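You operate a simulated robot arm through the tools that you are given. There is no shell and no other tool.

You are at the controls of a simulated robot arm. One attempt, no reset.

JOB
Switch off and unplug the power board, let its lamp go out, then uncross its two connectors.
Fine: MAINS plug on the green mat; stand the white connector on the orange mat first; white in the white socket, blue in the blue one.

The check looks at the end state, three seconds after you hand in, the way a careful person would. Anything else that was tipped, shoved, dropped, spilled or broken makes it a failure.

ROBOT AND FRAMES
A 7-joint arm with a two-finger parallel gripper, fixed in place. Base frame: the origin is at the foot of the arm, x ahead of it, y to its left, z up. Readings come in mm, rad, newtons and seconds.
With the tool pointing down near the work surface it reaches from about 420 to 900 mm from the base axis. Its first joint turns from -0.297 to 2.199 rad. Payload 1.57 kg.
Tool frame: the origin (TCP) lies between the finger pads and is the grasp point; the fingertips stand 30 mm ahead of it; z points along the fingers, y is the line along which they close. The gripper opens to 80 mm. The fingers are 17 mm wide and 12 mm thick; the gripper's body (40 by 82 mm) begins 80 mm behind the TCP.
Orientation is that of the tool frame in the base frame, as a unit quaternion [x, y, z, w]. With the fingers straight down and closing along the base's y, the tool's x points along the base's -x, its y along +y and its z along -z.

CONTROLS
- The arm moves only by the tool play_rows. Its argument "targets" is a list of rows, each a list of 3 entries, a list of its own where there are three numbers: the gripper command, from -1 (shut) to 1 (fully open), values between in proportion, then the shift along the tool's x, y, z in units of 40 mm (1.0 is 40 mm), then the turn, a rotation vector about the tool's x, y, z in units of 4 degrees (1.0 is 4 degrees). In form: [[claw, [dx, dy, dz], [ax, ay, az]], ...]. A call has 1 to 20 rows; each row shifts and turns the commanded pose from where the row before left it, along the tool's axes as they then stand. A call with a number of a shift or a turn outside -1 to 1 is refused whole. Each row takes 0.2 s and may step no farther than 50 mm and 0.15 rad from the row before; otherwise, or with a gripper value out of range, the whole call is refused. Where a pose cannot be reached the arm comes as near as it can. A force on the tool above 40 N (or 10 N above the force at the start of the call, whichever is more), or a blocked arm, ends the call early, and 0.2 s more pass. The fingers move at their own pace (about 45 mm/s each) and stop on an object; they squeeze with about 30 N. The grip force told is the motor's: it shows also when the fingers shut on nothing. Time passes only in rows, and 0.2 s behind the last, so rows that do not move let the fingers close. The reply holds the time, the measured pose of the TCP, the force on the tool along the base axes, the opening and the grip force, in the units named above and with some noise, with the torque about the TCP (base axes, N m) and any sound that the robot's microphone picked up, and new pictures: "views" is both (left out), scene, wrist or none.
- Cameras (640 x 400 px; columns grow to the right, rows downward): "scene" is fixed at [220.2, -493, 1444.7]; the picture's right is [0.54, -0.84, 0.00], its down [-0.53, -0.34, -0.77] and it looks along [0.65, 0.42, -0.63] (base axes); focal length 331 px, centre (320, 200). "wrist" rides on the gripper at [72, -7, -122] in the tool frame; the picture's right is [0.09, 1.00, 0.00], its down [-0.84, 0.08, -0.54] and it looks along [-0.54, 0.05, 0.84] (tool axes); focal length 238 px, centre (320, 200). There is no depth. A picture from a camera that has moved, and an enlarged one, comes with that camera's place and axes in the base frame and with its lens. The place of the scene camera against the robot may be out by one fixed shift of up to 18 mm in any direction.
- lift_body(by): slides the trunk up (or, below 0, down) by that many mm; the arm rides with it, the base frame stays. It gives what a move gives, with no picture.
- close_up(camera, box): a new picture of the part [left, top, right, bottom] of that camera's present view, enlarged. It takes no simulated time.
- close_job(): hands the job in; it is judged then, once.

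Places have to be worked out from the pictures, the camera data and where the tool is seen. Open the gripper and draw the arm clear of the work before you hand the job in, unless the task says otherwise.

The tools are called after "Emit:" by a JSON object that holds its "name" and its "arguments". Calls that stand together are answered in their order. play_rows: Moves the arm, as the interface text tells. Its arguments: {"type":"object","properties":{"targets":{"type":"array"},"views":{"type":"string","enum":["both","scene","wrist","none"]}},"required":["targets"]} The other tools are called the same way: lift_body (by) slides the trunk up or down; close_up (camera, box) takes an enlarged picture of a part of a camera's view; close_job () hands the job in.

At the start:

```text
time_s: 0.0
ee_pos: [708.9, -36.4, 1151.4]
tool_rot: [0.0, 1.0, 0.0, 0.001]
contact_force: [0.0, -0.3, 0.5]
wrist_torque: [0.0, -0.03, -0.01]
width: 80.2
finger_force: 0.0
trunk travel left (down, up): [-675.0, 115.0]
```

scene: 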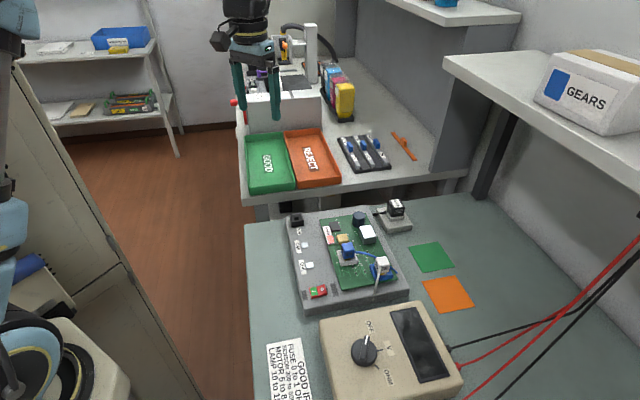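
wrist: 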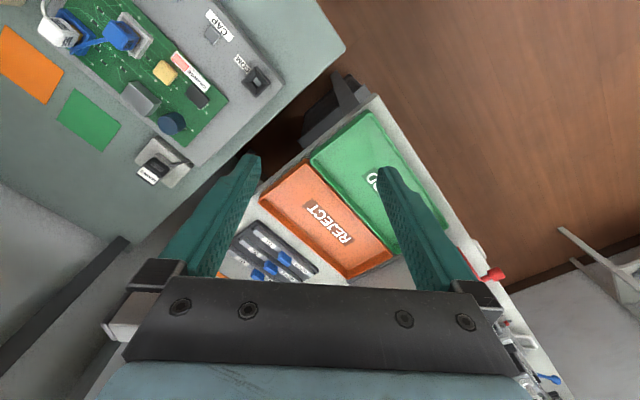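

I see the power board on a grey plate, the MAINS plug in a socket at its far right, and the green and orange mats. I'll take enlarged pictures to make out the details before moving.

Emit:
{"name": "close_up", "arguments": {"camera": "scene", "box": [270, 190, 430, 310]}}

Emit:
{"name": "close_up", "arguments": {"camera": "wrist", "box": [0, 0, 320, 200]}}

Emit:
{"name": "close_up", "arguments": {"camera": "scene", "box": [340, 190, 420, 240]}}

Emit:
{"name": "close_up", "arguments": {"camera": "scene", "box": [330, 230, 410, 300]}}

Emit:
{"name": "close_up", "arguments": {"camera": "scene", "box": [240, 290, 480, 400]}}

```text
3.33 times, centred on (350, 250) of scene
camera zoom: at [220.2, -493.0, 1444.7], right [0.54, -0.84, 0.0], down [-0.53, -0.34, -0.77], along [0.65, 0.42, -0.63], focal length 1104 px, centre (220, 33)
```

zoom: 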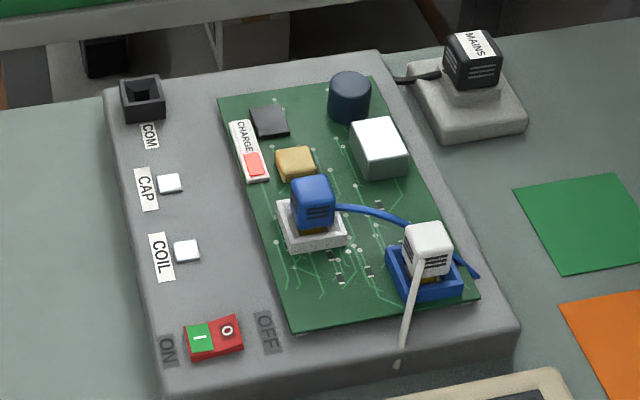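

```text
2.00 times, centred on (160, 100) of wrist
camera zoom: at [636.7, -42.7, 1273.4], right [-0.09, 1.0, 0.0], down [0.84, 0.08, 0.54], along [0.54, 0.05, -0.84], focal length 477 px, centre (640, 400)
```

zoom: 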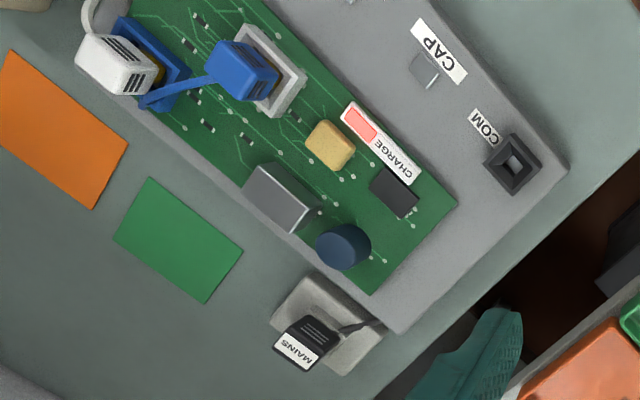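

```text
8.00 times, centred on (380, 215) of scene
camera zoom: at [220.2, -493.0, 1444.7], right [0.54, -0.84, 0.0], down [-0.53, -0.34, -0.77], along [0.65, 0.42, -0.63], focal length 2649 px, centre (-160, 80)
```

zoom: 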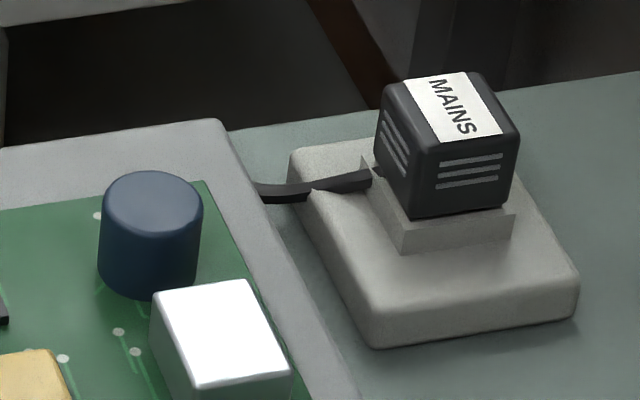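

```text
5.71 times, centred on (370, 265) of scene
camera zoom: at [220.2, -493.0, 1444.7], right [0.54, -0.84, 0.0], down [-0.53, -0.34, -0.77], along [0.65, 0.42, -0.63], focal length 1892 px, centre (34, -171)
```

zoom: 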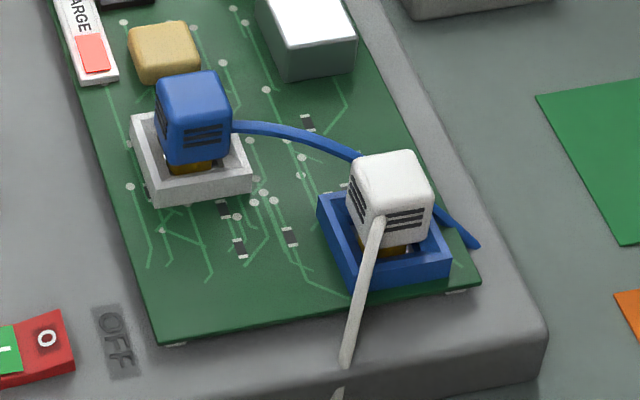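

```text
2.67 times, centred on (360, 345) of scene
camera zoom: at [220.2, -493.0, 1444.7], right [0.54, -0.84, 0.0], down [-0.53, -0.34, -0.77], along [0.65, 0.42, -0.63], focal length 883 px, centre (213, -187)
```

zoom: 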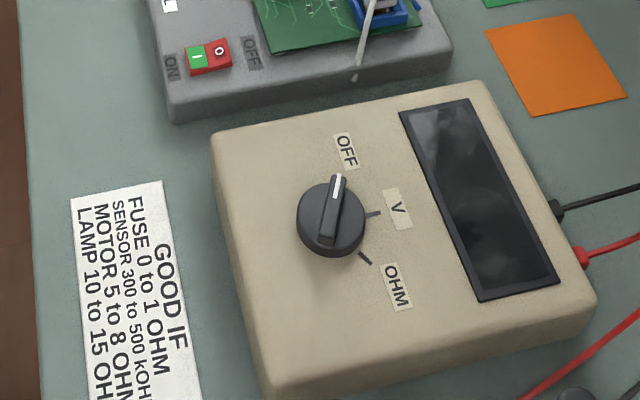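

The wrist camera and scene camera rays meet at roughly these places: table top z≈848, MAINS plug about (844,-317), green mat (780,-435), orange mat (701,-494), switch about (540,-282). I'll move the arm, staying high, over to the board for a better wrist view.

Emit:
{"name": "play_rows", "arguments": {"targets": [[1, [0.62, -0.89, 0.1], [0, 0, 0]], [1, [0.62, -0.89, 0.1], [0, 0, 0]], [1, [0.62, -0.89, 0.1], [0, 0, 0]], [1, [0.62, -0.89, 0.1], [0, 0, 0]], [1, [0.62, -0.89, 0.1], [0, 0, 0]], [1, [0.62, -0.89, 0.1], [0, 0, 0]]], "views": "both"}}

```text
time_s: 1.4
ee_pos: [560.1, -248.3, 1125.8]
tool_rot: [-0.001, 1.0, 0.0, 0.0]
contact_force: [-0.1, 0.3, 1.0]
wrist_torque: [0.0, 0.05, 0.02]
width: 80.1
finger_force: 0.1
trunk travel left (down, up): [-675.0, 115.0]
camera wrist: at [487.8, -254.2, 1248.5], right [-0.09, 1.0, 0.0], down [0.84, 0.08, 0.54], along [0.54, 0.05, -0.84], focal length 238 px, centre (320, 200)
```

scene: 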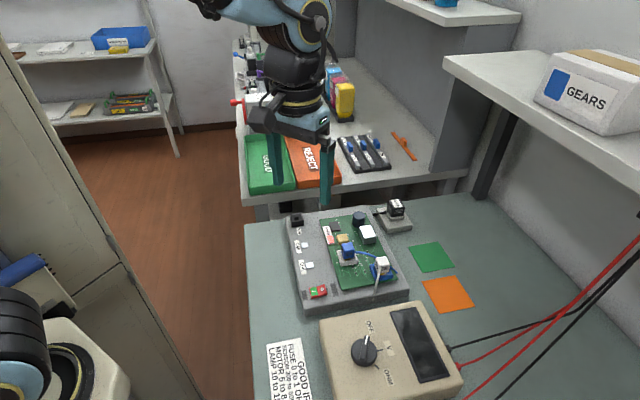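
wrist: 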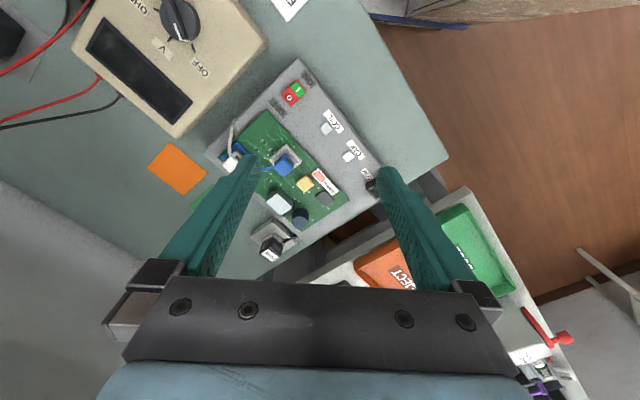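

The tool is now over the board. I'll enlarge the wrist view of the board to fix the positions of switch, connectors, sockets and plug.

Emit:
{"name": "close_up", "arguments": {"camera": "wrist", "box": [200, 50, 400, 175]}}

Emit:
{"name": "close_up", "arguments": {"camera": "wrist", "box": [140, 130, 380, 280]}}

Emit:
{"name": "close_up", "arguments": {"camera": "wrist", "box": [260, 70, 340, 120]}}

```text
3.20 times, centred on (300, 112) of wrist
camera zoom: at [487.8, -254.2, 1248.5], right [-0.09, 1.0, 0.0], down [0.84, 0.08, 0.54], along [0.54, 0.05, -0.84], focal length 763 px, centre (384, 480)
```

zoom: 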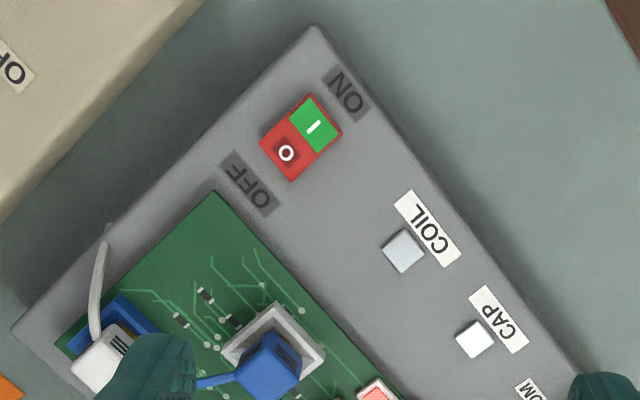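

```text
2.67 times, centred on (260, 205) of wrist
camera zoom: at [487.8, -254.2, 1248.5], right [-0.09, 1.0, 0.0], down [0.84, 0.08, 0.54], along [0.54, 0.05, -0.84], focal length 636 px, centre (480, 187)
```

zoom: 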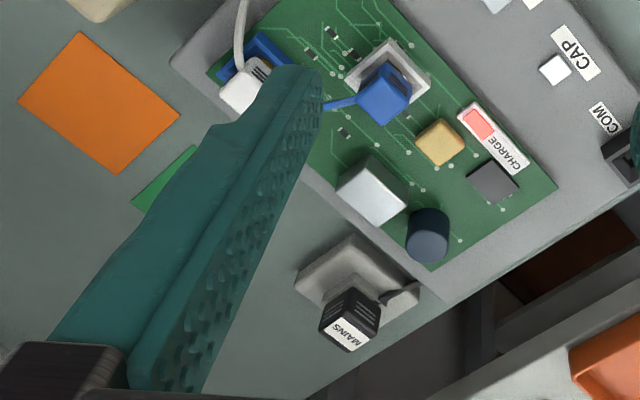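

```text
8.00 times, centred on (300, 95) of wrist
camera zoom: at [487.8, -254.2, 1248.5], right [-0.09, 1.0, 0.0], down [0.84, 0.08, 0.54], along [0.54, 0.05, -0.84], focal length 1907 px, centre (480, 1040)
```

zoom: 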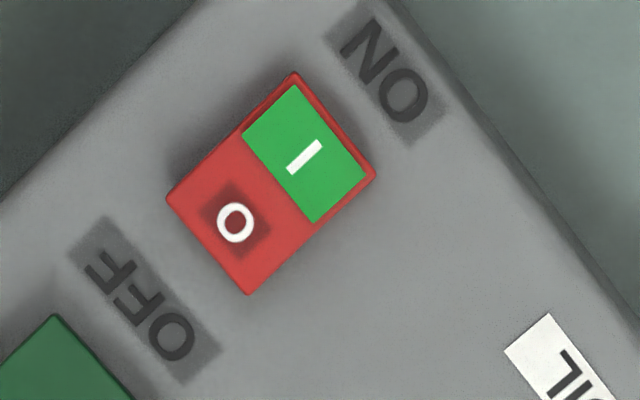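

Projecting the newest picture, the board is turned about 45° (its short edge runs along (0.70,-0.72)), the O half of the rocker is near (551,-291), and the MAINS plug label is near (841,-317,911). I'll go down to about z=985 above the switch to refine heights.

Emit:
{"name": "play_rows", "arguments": {"targets": [[0, [0.06, -0.27, 0.88], [0, 0, 0]], [-1, [0.06, -0.27, 0.88], [0, 0, 0]], [-1, [0.06, -0.27, 0.88], [0, 0, 0]], [-1, [0.05, -0.27, 0.88], [0, 0, 0]], [-1, [0, 0, 0], [0, 0, 0]]], "views": "both"}}

```text
time_s: 2.6
ee_pos: [549.8, -292.5, 986.4]
tool_rot: [-0.001, 1.0, 0.001, 0.0]
contact_force: [0.1, 0.5, -0.2]
wrist_torque: [0.02, 0.02, 0.0]
width: 0.1
finger_force: 13.5
trunk travel left (down, up): [-675.0, 115.0]
camera wrist: at [478.2, -299.3, 1108.4], right [-0.09, 1.0, 0.0], down [0.84, 0.08, 0.54], along [0.54, 0.05, -0.84], focal length 238 px, centre (320, 200)
```

scene: 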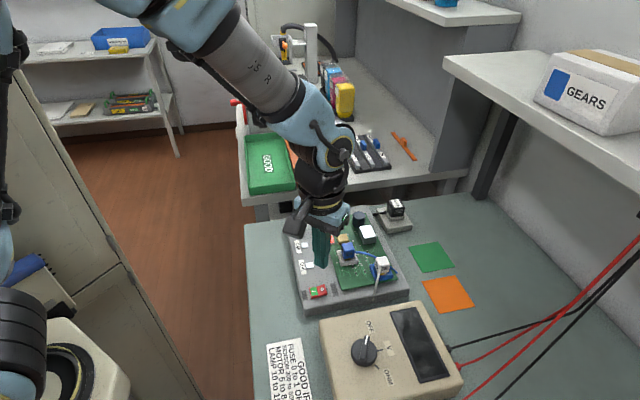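
wrist: 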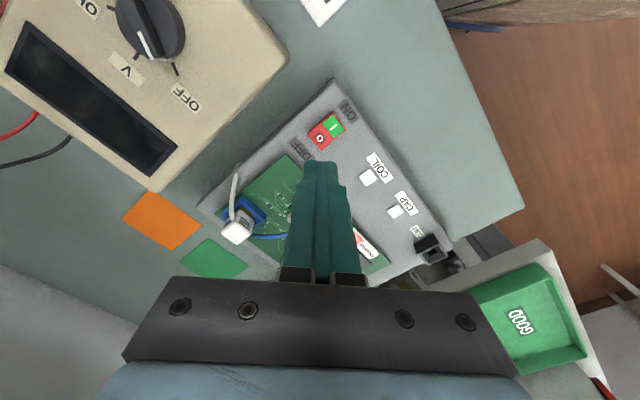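

The gripper is shut and hovers near the rocker. I'll enlarge the rocker and the white connector in this view.

Emit:
{"name": "close_up", "arguments": {"camera": "wrist", "box": [280, 80, 400, 155]}}

Emit:
{"name": "close_up", "arguments": {"camera": "wrist", "box": [190, 140, 310, 260]}}

Emit:
{"name": "close_up", "arguments": {"camera": "scene", "box": [280, 230, 360, 310]}}

```text
5.33 times, centred on (340, 118) of wrist
camera zoom: at [478.2, -299.3, 1108.4], right [-0.09, 1.0, 0.0], down [0.84, 0.08, 0.54], along [0.54, 0.05, -0.84], focal length 1271 px, centre (213, 640)
```

zoom: 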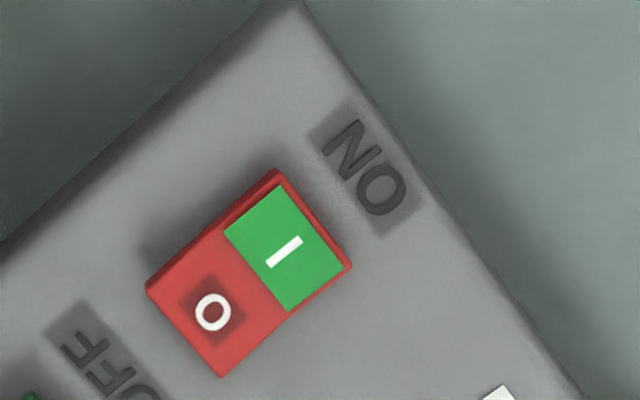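

```text
3.33 times, centred on (250, 200) of wrist
camera zoom: at [478.2, -299.3, 1108.4], right [-0.09, 1.0, 0.0], down [0.84, 0.08, 0.54], along [0.54, 0.05, -0.84], focal length 794 px, centre (553, 200)
```

zoom: 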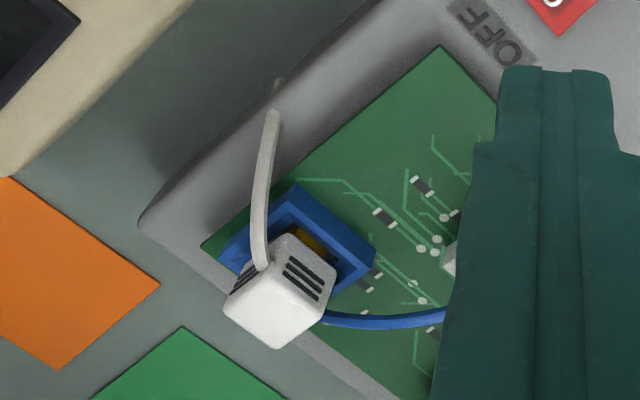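

```text
5.00 times, centred on (320, 270) of scene
camera zoom: at [220.2, -493.0, 1444.7], right [0.54, -0.84, 0.0], down [-0.53, -0.34, -0.77], along [0.65, 0.42, -0.63], focal length 1656 px, centre (320, -150)
```

zoom: 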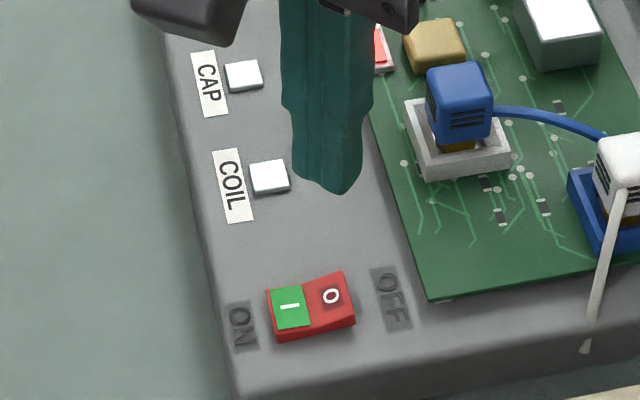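

Triangulating the last two wrist views puts O at (552,-293,883), I at (541,-281,880), and the housing top at z≈870. I'll bring the closed fingertips above the outer part of the O half at about (558,-298).

Emit:
{"name": "play_rows", "arguments": {"targets": [[-1, [-0.11, -0.08, 0.7], [0, 0, 0]], [-1, [-0.1, -0.07, 0.7], [0, 0, 0]], [-1, [0, 0, 0.1], [0, 0, 0]], [-1, [0, 0, 0], [0, 0, 0]]], "views": "both"}}

Emit:
{"name": "close_up", "arguments": {"camera": "wrist", "box": [260, 90, 380, 210]}}

Emit:
{"name": "close_up", "arguments": {"camera": "scene", "box": [280, 240, 360, 310]}}

```text
time_s: 3.6
ee_pos: [559.4, -298.4, 926.6]
tool_rot: [0.0, 1.0, -0.001, 0.0]
contact_force: [-0.4, 0.3, -0.4]
wrist_torque: [-0.02, 0.01, 0.0]
width: 0.0
finger_force: 21.4
trunk travel left (down, up): [-675.0, 115.0]
camera wrist: at [486.8, -305.8, 1048.8], right [-0.09, 1.0, 0.0], down [0.84, 0.08, 0.54], along [0.54, 0.05, -0.84], focal length 238 px, centre (320, 200)
```

scene: 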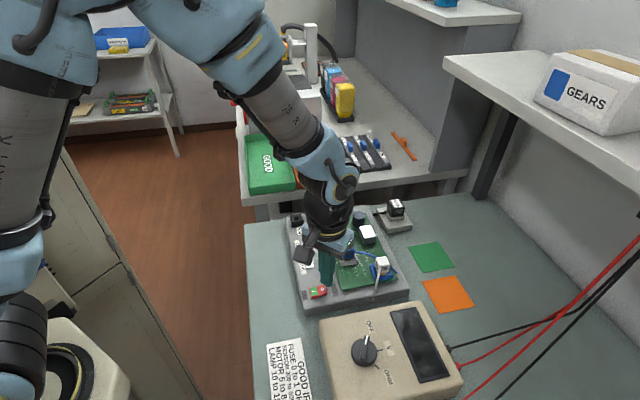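
wrist: 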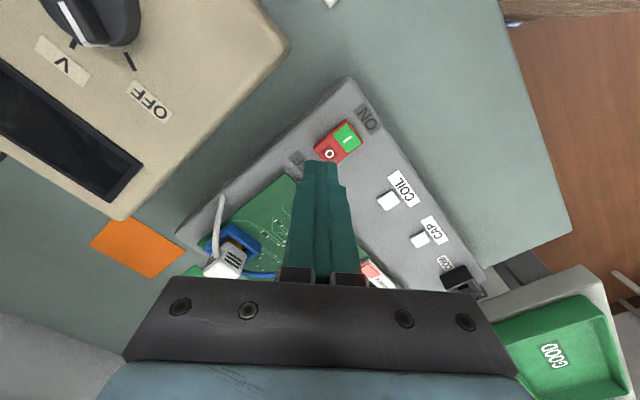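

```text
3.33 times, centred on (320, 150) of wrist
camera zoom: at [486.8, -305.8, 1048.8], right [-0.09, 1.0, 0.0], down [0.84, 0.08, 0.54], along [0.54, 0.05, -0.84], focal length 794 px, centre (320, 367)
```

zoom: 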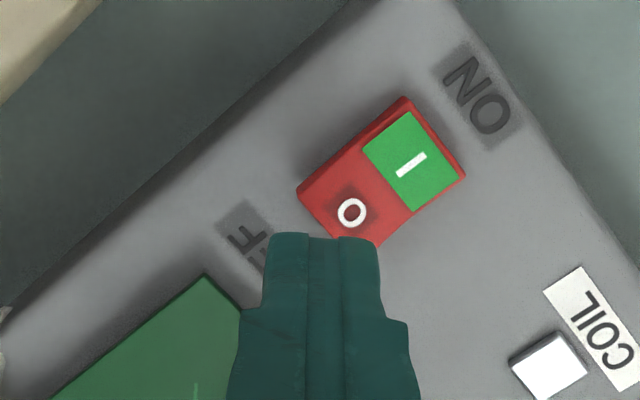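

```text
5.71 times, centred on (320, 275) of scene
camera zoom: at [220.2, -493.0, 1444.7], right [0.54, -0.84, 0.0], down [-0.53, -0.34, -0.77], along [0.65, 0.42, -0.63], focal length 1892 px, centre (320, -229)
```

zoom: 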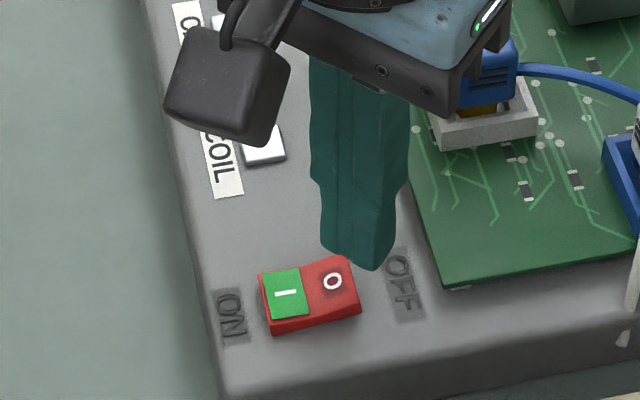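

The fingertip is just beyond the O; I'll shift it 2 mm inward and press down in 2 mm steps to about fingertip z=877, watching force and sound.

Emit:
{"name": "play_rows", "arguments": {"targets": [[-1, [0.05, 0.04, 0.2], [0, 0, 0]], [-1, [0, 0, 0.05], [0, 0, 0]], [-1, [0, 0, 0.05], [0, 0, 0]], [-1, [0, 0, 0.05], [0, 0, 0]], [-1, [0, 0, 0.05], [0, 0, 0]], [-1, [0, 0, 0.05], [0, 0, 0]], [-1, [0, 0, 0.05], [0, 0, 0]], [-1, [0, 0, 0], [0, 0, 0]]], "views": "both"}}

Emit:
{"name": "close_up", "arguments": {"camera": "wrist", "box": [260, 90, 380, 210]}}

```text
time_s: 5.4
ee_pos: [556.1, -297.5, 908.8]
tool_rot: [0.0, 1.0, -0.002, 0.001]
contact_force: [0.1, -0.3, 26.7]
wrist_torque: [0.22, 0.16, 0.02]
width: 0.0
finger_force: 21.7
trunk travel left (down, up): [-675.0, 115.0]
heard: click, click
camera wrist: at [484.4, -304.0, 1030.3], right [-0.09, 1.0, 0.0], down [0.83, 0.08, 0.54], along [0.54, 0.05, -0.84], focal length 238 px, centre (320, 200)
```

scene: 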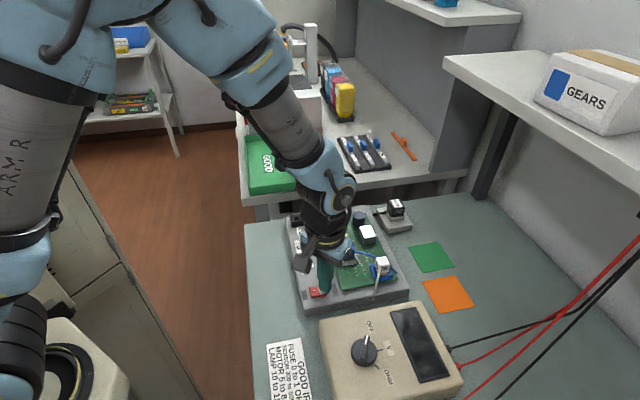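
wrist: 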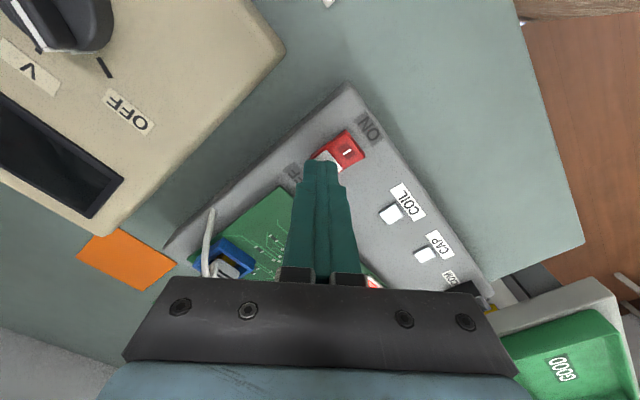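

```text
3.33 times, centred on (320, 150) of wrist
camera zoom: at [484.4, -304.0, 1030.3], right [-0.09, 1.0, 0.0], down [0.83, 0.08, 0.54], along [0.54, 0.05, -0.84], focal length 794 px, centre (320, 367)
```

zoom: 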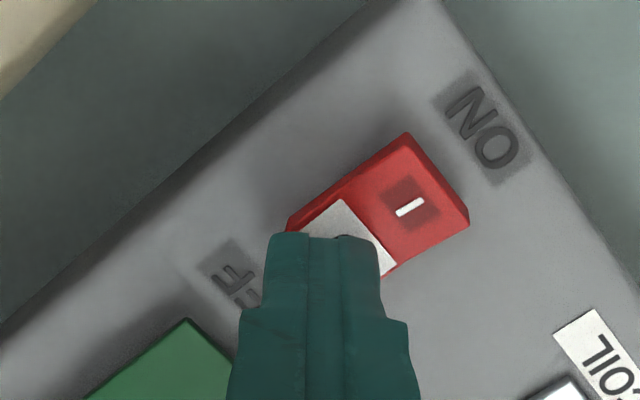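

Two clicks were heard and the I half is no longer green, so the switch has gone over. I'll lift straight up, then check its final state.

Emit:
{"name": "play_rows", "arguments": {"targets": [[-1, [0, 0, -0.3], [0, 0, 0]], [-1, [0, 0, -0.8], [0, 0, 0]], [-1, [0, 0, -0.9], [0, 0, 0]], [-1, [0, 0, -0.9], [0, 0, 0]], [-1, [0, 0, 0], [0, 0, 0]]], "views": "both"}}

Emit:
{"name": "close_up", "arguments": {"camera": "wrist", "box": [260, 60, 420, 160]}}

Emit:
{"name": "close_up", "arguments": {"camera": "scene", "box": [280, 200, 420, 310]}}

```text
time_s: 6.6
ee_pos: [558.3, -295.1, 1022.8]
tool_rot: [0.0, 1.0, 0.0, 0.0]
contact_force: [0.2, -0.9, -0.6]
wrist_torque: [0.0, 0.01, -0.04]
width: 0.0
finger_force: 21.3
trunk travel left (down, up): [-675.0, 115.0]
camera wrist: at [485.9, -303.4, 1145.0], right [-0.09, 1.0, 0.0], down [0.84, 0.08, 0.54], along [0.54, 0.05, -0.84], focal length 238 px, centre (320, 200)
```

scene: 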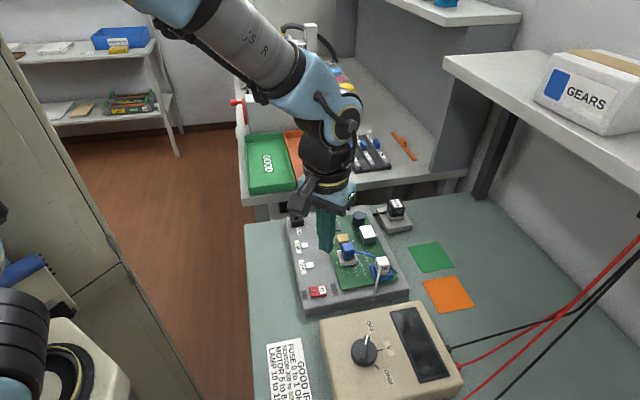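
wrist: 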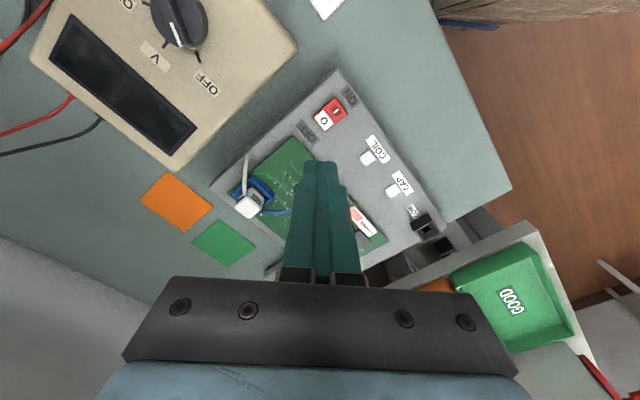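

```text
4.00 times, centred on (340, 110) of wrist
camera zoom: at [485.9, -303.4, 1145.0], right [-0.09, 1.0, 0.0], down [0.84, 0.08, 0.54], along [0.54, 0.05, -0.84], focal length 953 px, centre (240, 560)
```

zoom: 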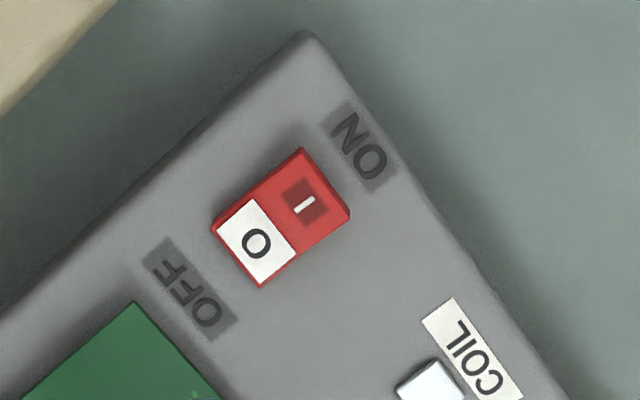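

```text
3.64 times, centred on (350, 255) of scene
camera zoom: at [220.2, -493.0, 1444.7], right [0.54, -0.84, 0.0], down [-0.53, -0.34, -0.77], along [0.65, 0.42, -0.63], focal length 1204 px, centre (211, 0)
```

zoom: 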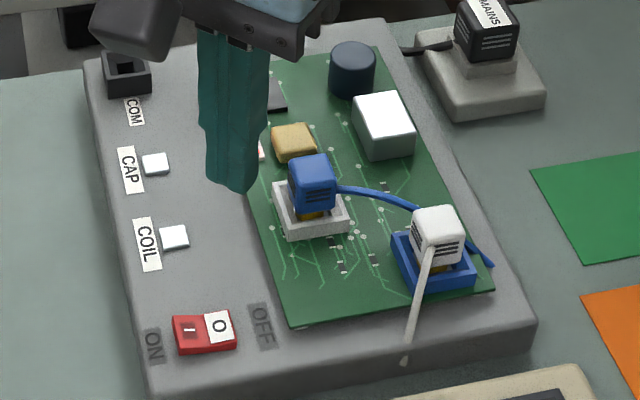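

The switch is off (O now shows white). Next the MAINS plug: I'll travel at z≈1020 towards it, with the gripper opening, to see its orientation from nearer.

Emit:
{"name": "play_rows", "arguments": {"targets": [[-0.5, [-1, -0.05, 0], [0, 0, 0]], [0, [-1, -0.1, 0], [0, 0, 0]], [0.5, [-1, -0.1, 0], [0, 0, 0]], [1, [-1, -0.1, 0], [0, 0, 0]], [1, [-1, -0.1, 0], [0, 0, 0]], [1, [0, 0, 0], [0, 0, 0]]], "views": "both"}}

Emit:
{"name": "close_up", "arguments": {"camera": "wrist", "box": [220, 80, 420, 280]}}

```text
time_s: 8.0
ee_pos: [761.3, -316.1, 1023.8]
tool_rot: [0.0, 1.0, 0.0, 0.001]
contact_force: [-0.3, 0.6, -0.1]
wrist_torque: [0.02, -0.02, 0.01]
width: 79.8
finger_force: 0.0
trunk travel left (down, up): [-675.0, 115.0]
camera wrist: at [688.7, -322.3, 1145.9], right [-0.09, 1.0, 0.0], down [0.84, 0.08, 0.54], along [0.54, 0.05, -0.84], focal length 238 px, centre (320, 200)
```

scene: 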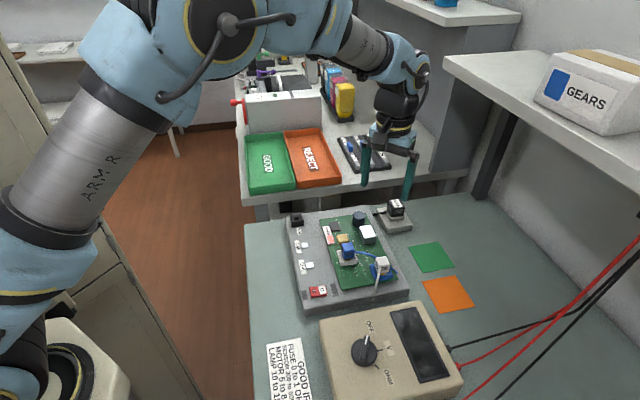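
wrist: 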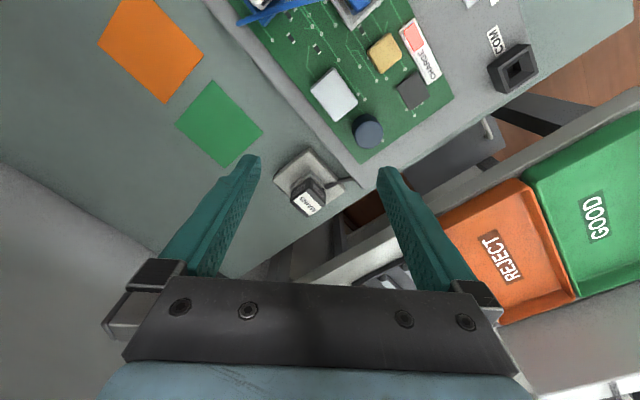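

```text
2.00 times, centred on (320, 180) of wrist
camera zoom: at [688.7, -322.3, 1145.9], right [-0.09, 1.0, 0.0], down [0.84, 0.08, 0.54], along [0.54, 0.05, -0.84], focal length 477 px, centre (320, 240)
```

zoom: 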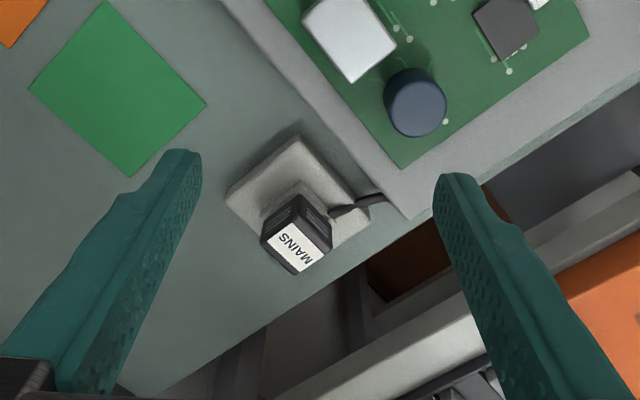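

I'll enlarge the plug and the mats to measure the plug's footprint and yaw.

Emit:
{"name": "close_up", "arguments": {"camera": "wrist", "box": [265, 140, 355, 220]}}

Emit:
{"name": "close_up", "arguments": {"camera": "wrist", "box": [80, 0, 280, 180]}}

Emit:
{"name": "close_up", "arguments": {"camera": "scene", "box": [350, 150, 450, 240]}}

```text
5.00 times, centred on (310, 180) of wrist
camera zoom: at [688.7, -322.3, 1145.9], right [-0.09, 1.0, 0.0], down [0.84, 0.08, 0.54], along [0.54, 0.05, -0.84], focal length 1192 px, centre (370, 300)
```

zoom: 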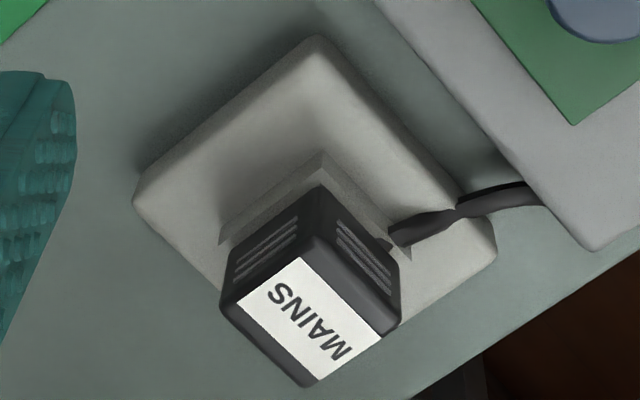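

```text
2.22 times, centred on (180, 90) of wrist
camera zoom: at [688.7, -322.3, 1145.9], right [-0.09, 1.0, 0.0], down [0.84, 0.08, 0.54], along [0.54, 0.05, -0.84], focal length 530 px, centre (631, 444)
```

zoom: 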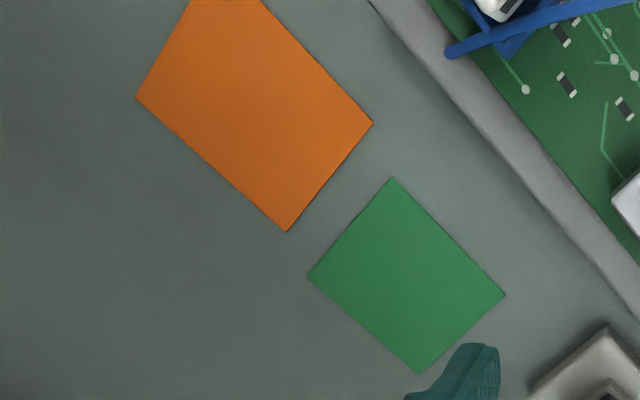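

```text
4.44 times, centred on (400, 195) of scene
camera zoom: at [220.2, -493.0, 1444.7], right [0.54, -0.84, 0.0], down [-0.53, -0.34, -0.77], along [0.65, 0.42, -0.63], focal length 1472 px, centre (-36, 222)
```

zoom: 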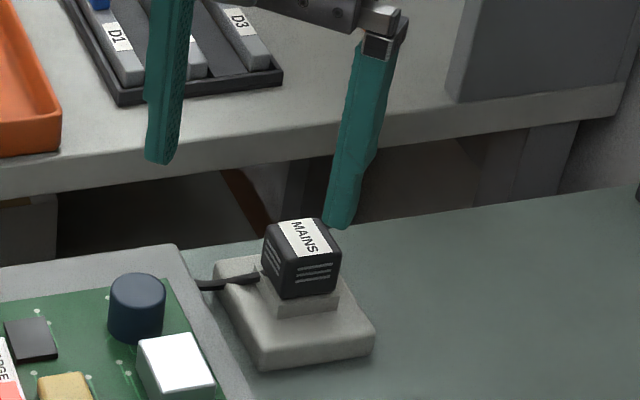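

The plug top is about 30×28 mm, turned 45°, near (848,-323), top z≈905; the cable leaves on the (-x,+y) face, so I'll close along (0.7,0.7). Mats: green centre ≈(784,-440), orange ≈(706,-499). I turn the tool +45° about its z in place.

Emit:
{"name": "play_rows", "arguments": {"targets": [[1, [0, 0, 0], [0, 0, 0.9375]], [1, [0, 0, 0], [0, 0, 0.9375]], [1, [0, 0, 0], [0, 0, 0.9375]], [1, [0, 0, 0], [0, 0, 0.9375]], [1, [0, 0, 0], [0, 0, 0.9375]], [1, [0, 0, 0], [0, 0, 0.9375]], [1, [0, 0, 0], [0, 0, 0.9375]], [1, [0, 0, 0], [0, 0, 0.9375]], [1, [0, 0, 0], [0, 0, 0.9375]], [1, [0, 0, 0], [0, 0, 0.9375]], [1, [0, 0, 0], [0, 0, 0.9375]], [1, [0, 0, 0], [0, 0, 0.9375]], [1, [0, 0, 0], [0, 0, 0]]], "views": "both"}}

Emit:
{"name": "close_up", "arguments": {"camera": "wrist", "box": [240, 120, 400, 240]}}

```text
time_s: 10.8
ee_pos: [756.5, -314.5, 1022.6]
tool_rot: [0.384, 0.923, -0.001, 0.0]
contact_force: [0.7, -0.5, 0.1]
wrist_torque: [0.01, 0.01, -0.03]
width: 80.1
finger_force: 0.1
trunk travel left (down, up): [-675.0, 115.0]
camera wrist: at [700.9, -268.9, 1144.9], right [0.64, 0.77, 0.0], down [0.65, -0.54, 0.54], along [0.42, -0.35, -0.84], focal length 238 px, centre (320, 200)
```

scene: 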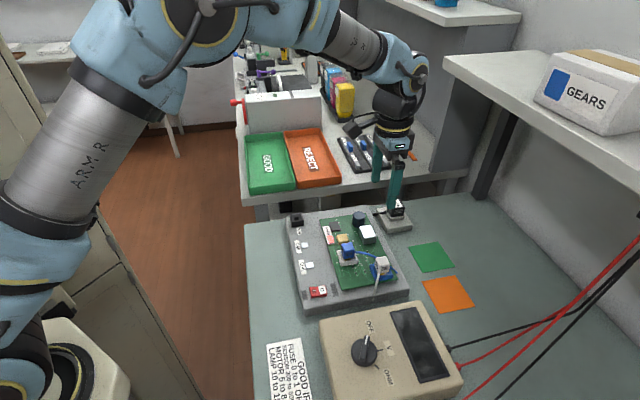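
wrist: 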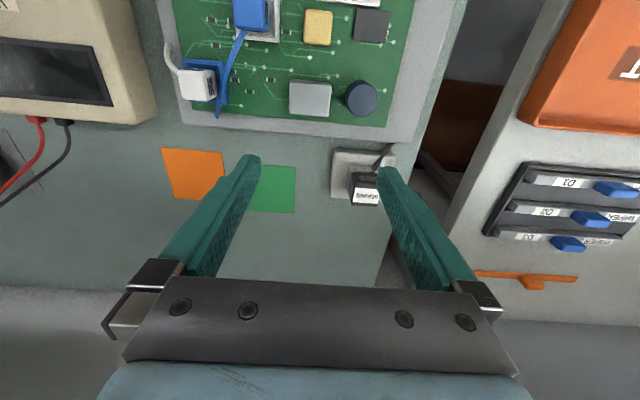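

```text
3.33 times, centred on (320, 180) of wrist
camera zoom: at [700.9, -268.9, 1144.9], right [0.64, 0.77, 0.0], down [0.65, -0.54, 0.54], along [0.42, -0.35, -0.84], focal length 794 px, centre (320, 267)
```

zoom: 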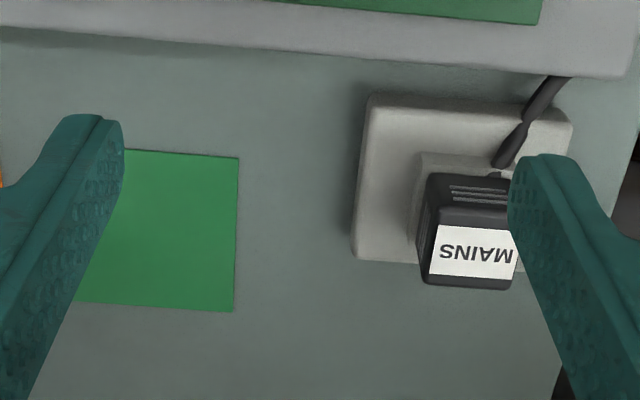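

With the tool aligned to the table's 45° axes, triangulation gives the plug-top centre at about (853,-323,899). I'll move over it, staying at about z=985 first, to see whether the arm reaches that far out.

Emit:
{"name": "play_rows", "arguments": {"targets": [[1, [-0.62, 0.52, 0.1], [0, 0, 0]], [1, [-0.62, 0.52, 0.2], [0, 0, 0]], [1, [-0.61, 0.52, 0.3], [0, 0, 0]], [1, [0, 0, 0.3], [0, 0, 0]], [1, [0, 0, 0], [0, 0, 0]]], "views": "both"}}

Emit:
{"name": "close_up", "arguments": {"camera": "wrist", "box": [240, 120, 400, 220]}}

Emit:
{"name": "close_up", "arguments": {"camera": "scene", "box": [350, 160, 440, 240]}}

```text
time_s: 12.0
ee_pos: [853.7, -323.2, 986.6]
tool_rot: [0.383, 0.924, 0.0, -0.001]
contact_force: [-0.5, -0.3, -0.5]
wrist_torque: [-0.01, 0.01, -0.01]
width: 80.1
finger_force: 0.0
trunk travel left (down, up): [-675.0, 115.0]
camera wrist: at [797.8, -277.5, 1108.7], right [0.64, 0.77, 0.0], down [0.65, -0.54, 0.54], along [0.42, -0.35, -0.84], focal length 238 px, centre (320, 200)
```

scene: 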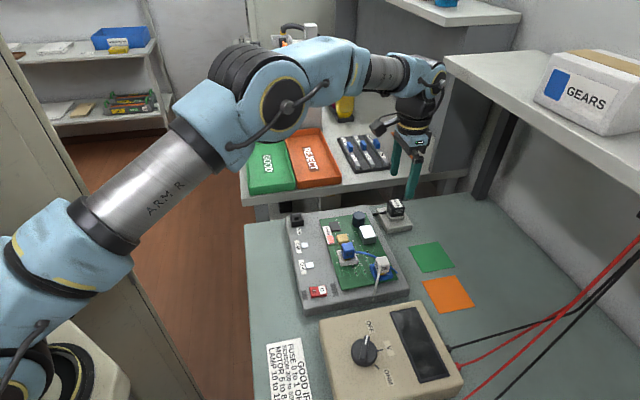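
wrist: 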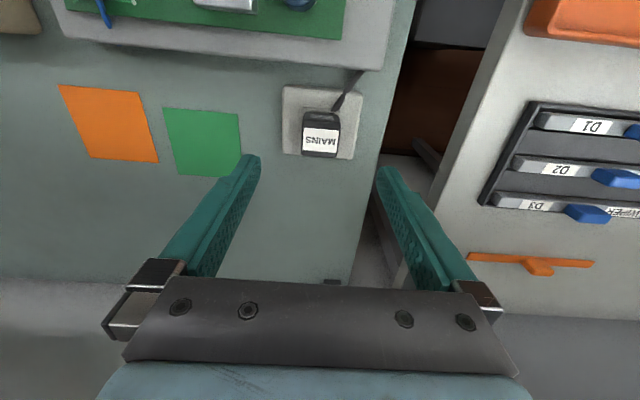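

```text
4.00 times, centred on (320, 170) of wrist
camera zoom: at [797.8, -277.5, 1108.7], right [0.64, 0.77, 0.0], down [0.65, -0.54, 0.54], along [0.42, -0.35, -0.84], focal length 953 px, centre (320, 320)
```

zoom: 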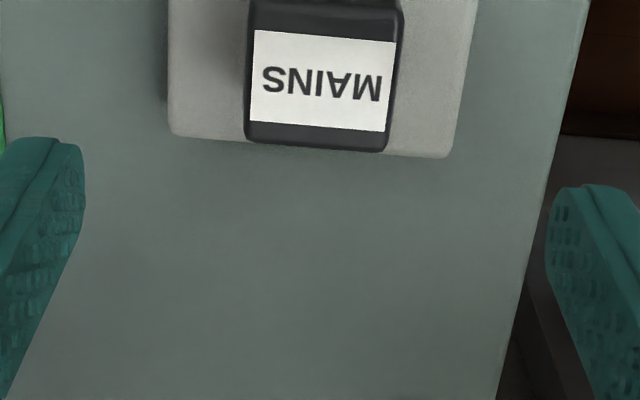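

```text
5.00 times, centred on (395, 200) of scene
camera zoom: at [220.2, -493.0, 1444.7], right [0.54, -0.84, 0.0], down [-0.53, -0.34, -0.77], along [0.65, 0.42, -0.63], focal length 1656 px, centre (-55, 200)
```

zoom: 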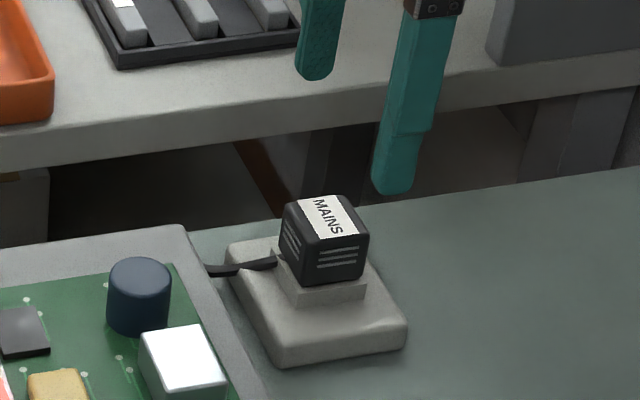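

The arm reaches (853.7,-323.2) with tool vertical. New triangulation: plug-top centre (850.5,-321.8,903), socket rim top ≈875. I'll shift 3 mm and descend so that the fingertips stop at about z=882.

Emit:
{"name": "play_rows", "arguments": {"targets": [[1, [0.08, -0.03, 0.5], [0, 0, 0]], [1, [0, 0, 0.5], [0, 0, 0]], [1, [0, 0, 0.5], [0, 0, 0]], [1, [0, 0, 0.2], [0, 0, 0]], [1, [0, 0, 0.15], [0, 0, 0]], [1, [0, 0, 0], [0, 0, 0]]], "views": "both"}}

Emit:
{"name": "close_up", "arguments": {"camera": "wrist", "box": [240, 120, 400, 220]}}

Emit:
{"name": "close_up", "arguments": {"camera": "scene", "box": [350, 160, 440, 240]}}

```text
time_s: 13.4
ee_pos: [849.6, -321.6, 911.6]
tool_rot: [0.383, 0.924, 0.001, 0.001]
contact_force: [0.3, 0.3, -0.6]
wrist_torque: [0.0, 0.01, -0.02]
width: 79.9
finger_force: 0.1
trunk travel left (down, up): [-675.0, 115.0]
camera wrist: at [794.4, -276.6, 1034.3], right [0.64, 0.77, 0.0], down [0.65, -0.54, 0.54], along [0.42, -0.35, -0.84], focal length 238 px, centre (320, 200)
```

scene: 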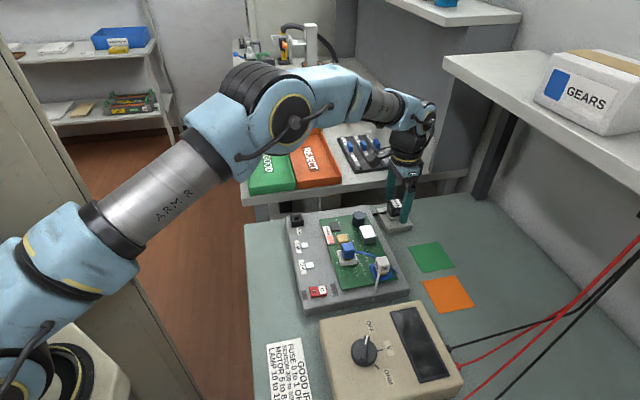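
wrist: 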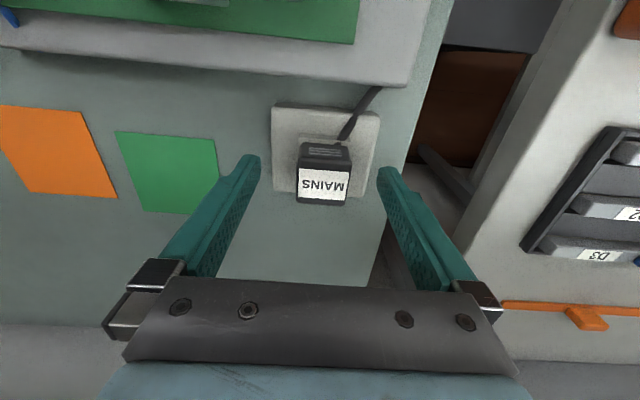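

```text
4.00 times, centred on (320, 170) of wrist
camera zoom: at [794.4, -276.6, 1034.3], right [0.64, 0.77, 0.0], down [0.65, -0.54, 0.54], along [0.42, -0.35, -0.84], focal length 953 px, centre (320, 320)
```

zoom: 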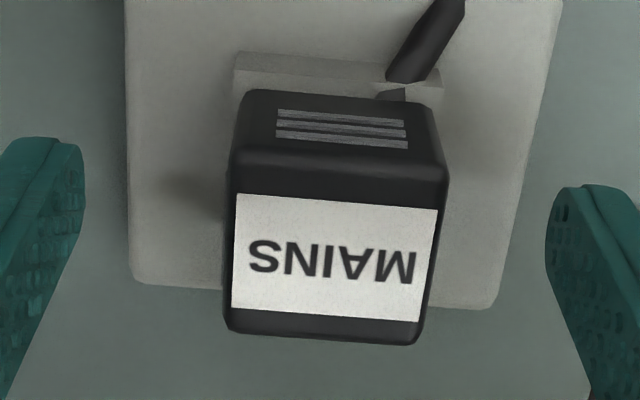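

```text
5.00 times, centred on (395, 200) of scene
camera zoom: at [220.2, -493.0, 1444.7], right [0.54, -0.84, 0.0], down [-0.53, -0.34, -0.77], along [0.65, 0.42, -0.63], focal length 1656 px, centre (-55, 200)
```

zoom: 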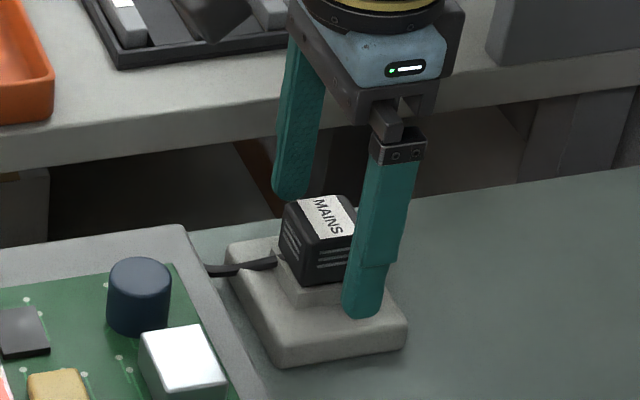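

The plug sits about 1.5 mm to the +tool-y side and is well aligned with the fingers. I'll shift 1.5 mm, lower 2 mm and close the gripper on it.

Emit:
{"name": "play_rows", "arguments": {"targets": [[1, [-0.02, 0.04, 0.05], [0, 0, 0]], [-1, [0, 0, 0], [0, 0, 0]], [-1, [0, 0, 0], [0, 0, 0]], [-1, [0, 0, 0], [0, 0, 0]], [-1, [0, 0, 0], [0, 0, 0]], [-1, [0, 0, 0], [0, 0, 0]]], "views": "both"}}

Emit:
{"name": "close_up", "arguments": {"camera": "wrist", "box": [240, 120, 400, 220]}}

Emit:
{"name": "close_up", "arguments": {"camera": "scene", "box": [350, 160, 440, 240]}}

```text
time_s: 14.8
ee_pos: [851.0, -321.1, 909.8]
tool_rot: [0.383, 0.924, 0.0, 0.0]
contact_force: [-0.6, -1.0, -0.3]
wrist_torque: [0.0, 0.03, 0.03]
width: 33.1
finger_force: 30.1
trunk travel left (down, up): [-675.0, 115.0]
camera wrist: at [796.4, -275.8, 1032.3], right [0.64, 0.77, 0.0], down [0.65, -0.54, 0.54], along [0.42, -0.35, -0.84], focal length 238 px, centre (320, 200)
```

scene: 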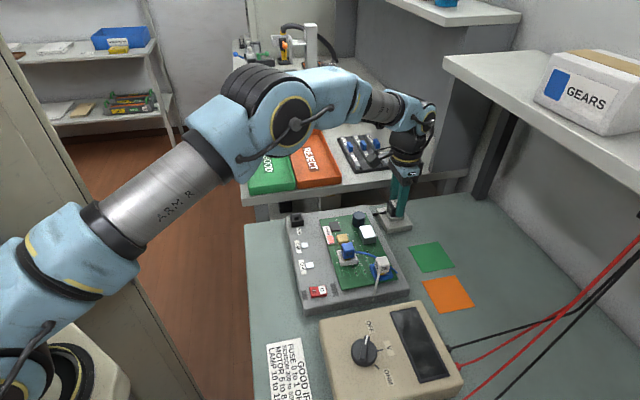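
wrist: 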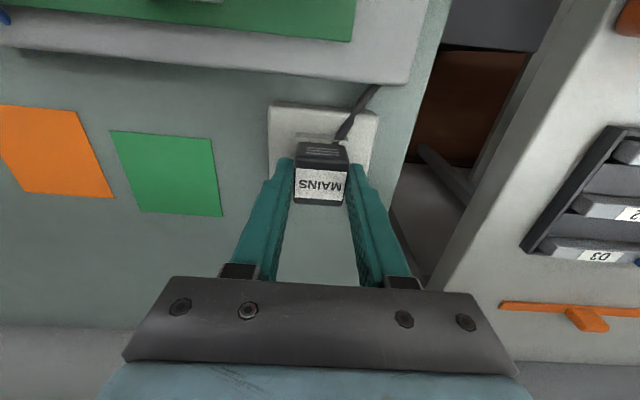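

```text
4.00 times, centred on (320, 170) of wrist
camera zoom: at [796.4, -275.8, 1032.3], right [0.64, 0.77, 0.0], down [0.65, -0.54, 0.54], along [0.42, -0.35, -0.84], focal length 953 px, centre (320, 320)
```

zoom: 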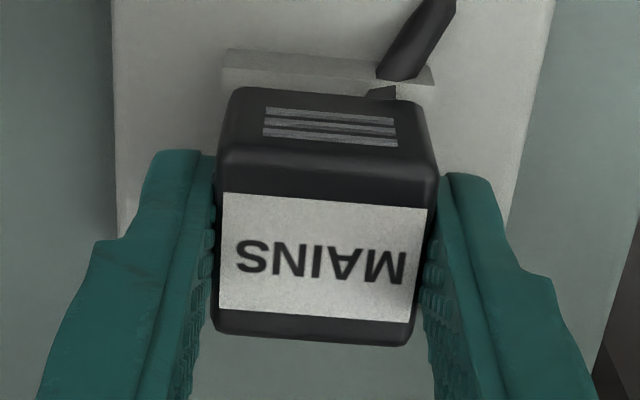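

```text
5.00 times, centred on (395, 200) of scene
camera zoom: at [220.2, -493.0, 1444.7], right [0.54, -0.84, 0.0], down [-0.53, -0.34, -0.77], along [0.65, 0.42, -0.63], focal length 1656 px, centre (-55, 200)
```

zoom: 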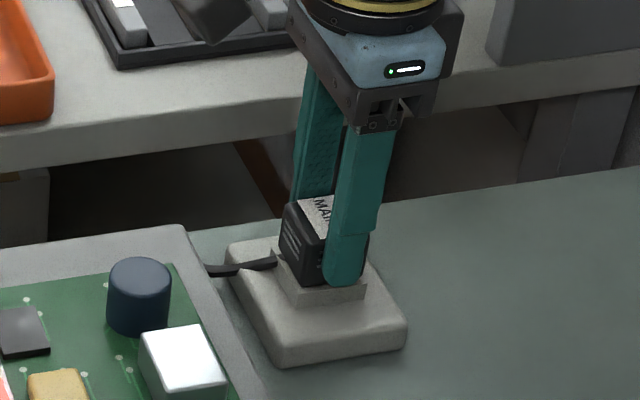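

The plug is held (33.1 mm, 30 N). I'll pull straight up slowly, watching the force and listening for the plug coming free.

Emit:
{"name": "play_rows", "arguments": {"targets": [[-1, [0, 0, -0.06], [0, 0, 0]], [-1, [0, 0, -0.06], [0, 0, 0]], [-1, [0, 0, -0.06], [0, 0, 0]], [-1, [0, 0, -0.08], [0, 0, 0]], [-1, [0, 0, -0.1], [0, 0, 0]], [-1, [0, 0, -0.1], [0, 0, 0]], [-1, [0, 0, -0.1], [0, 0, 0]]], "views": "both"}}

Emit:
{"name": "close_up", "arguments": {"camera": "scene", "box": [350, 160, 440, 240]}}

```text
time_s: 16.4
ee_pos: [852.4, -321.6, 933.6]
tool_rot: [0.383, 0.924, -0.001, 0.001]
contact_force: [0.6, -0.1, -0.4]
wrist_torque: [-0.02, 0.0, -0.01]
width: 33.1
finger_force: 30.0
trunk travel left (down, up): [-675.0, 115.0]
camera wrist: at [796.0, -275.0, 1055.2], right [0.64, 0.77, 0.0], down [0.65, -0.54, 0.54], along [0.42, -0.35, -0.84], focal length 238 px, centre (320, 200)
```

scene: 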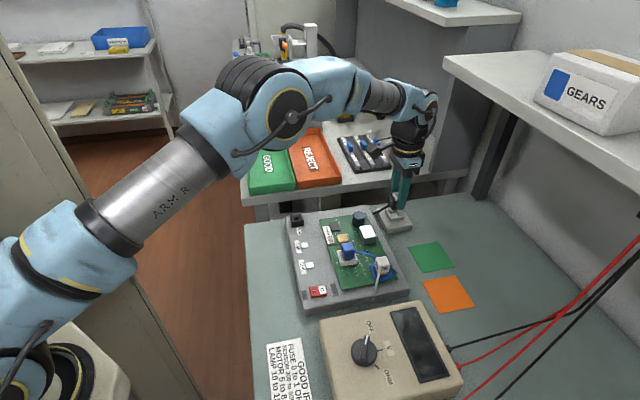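
wrist: 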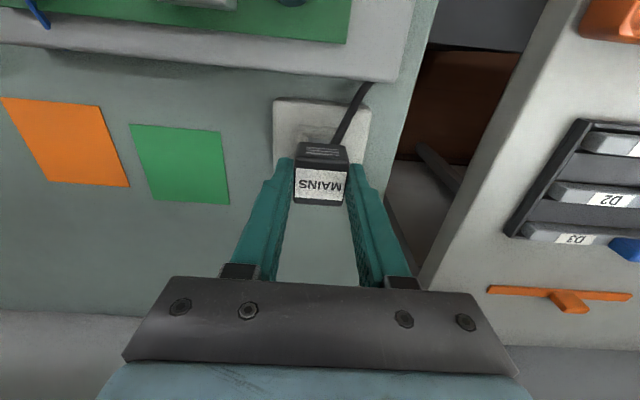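

```text
5.00 times, centred on (395, 200) of scene
camera zoom: at [220.2, -493.0, 1444.7], right [0.54, -0.84, 0.0], down [-0.53, -0.34, -0.77], along [0.65, 0.42, -0.63], focal length 1656 px, centre (-55, 200)
```

zoom: 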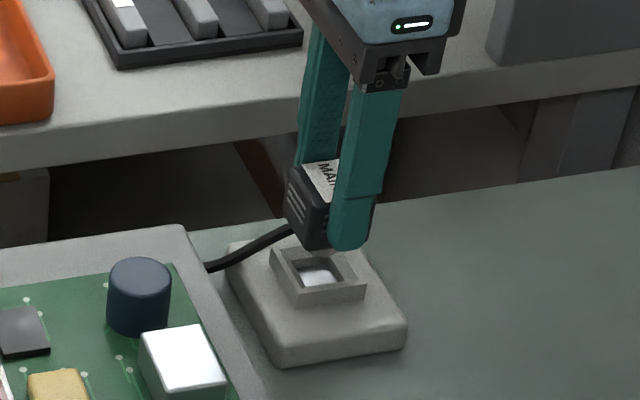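

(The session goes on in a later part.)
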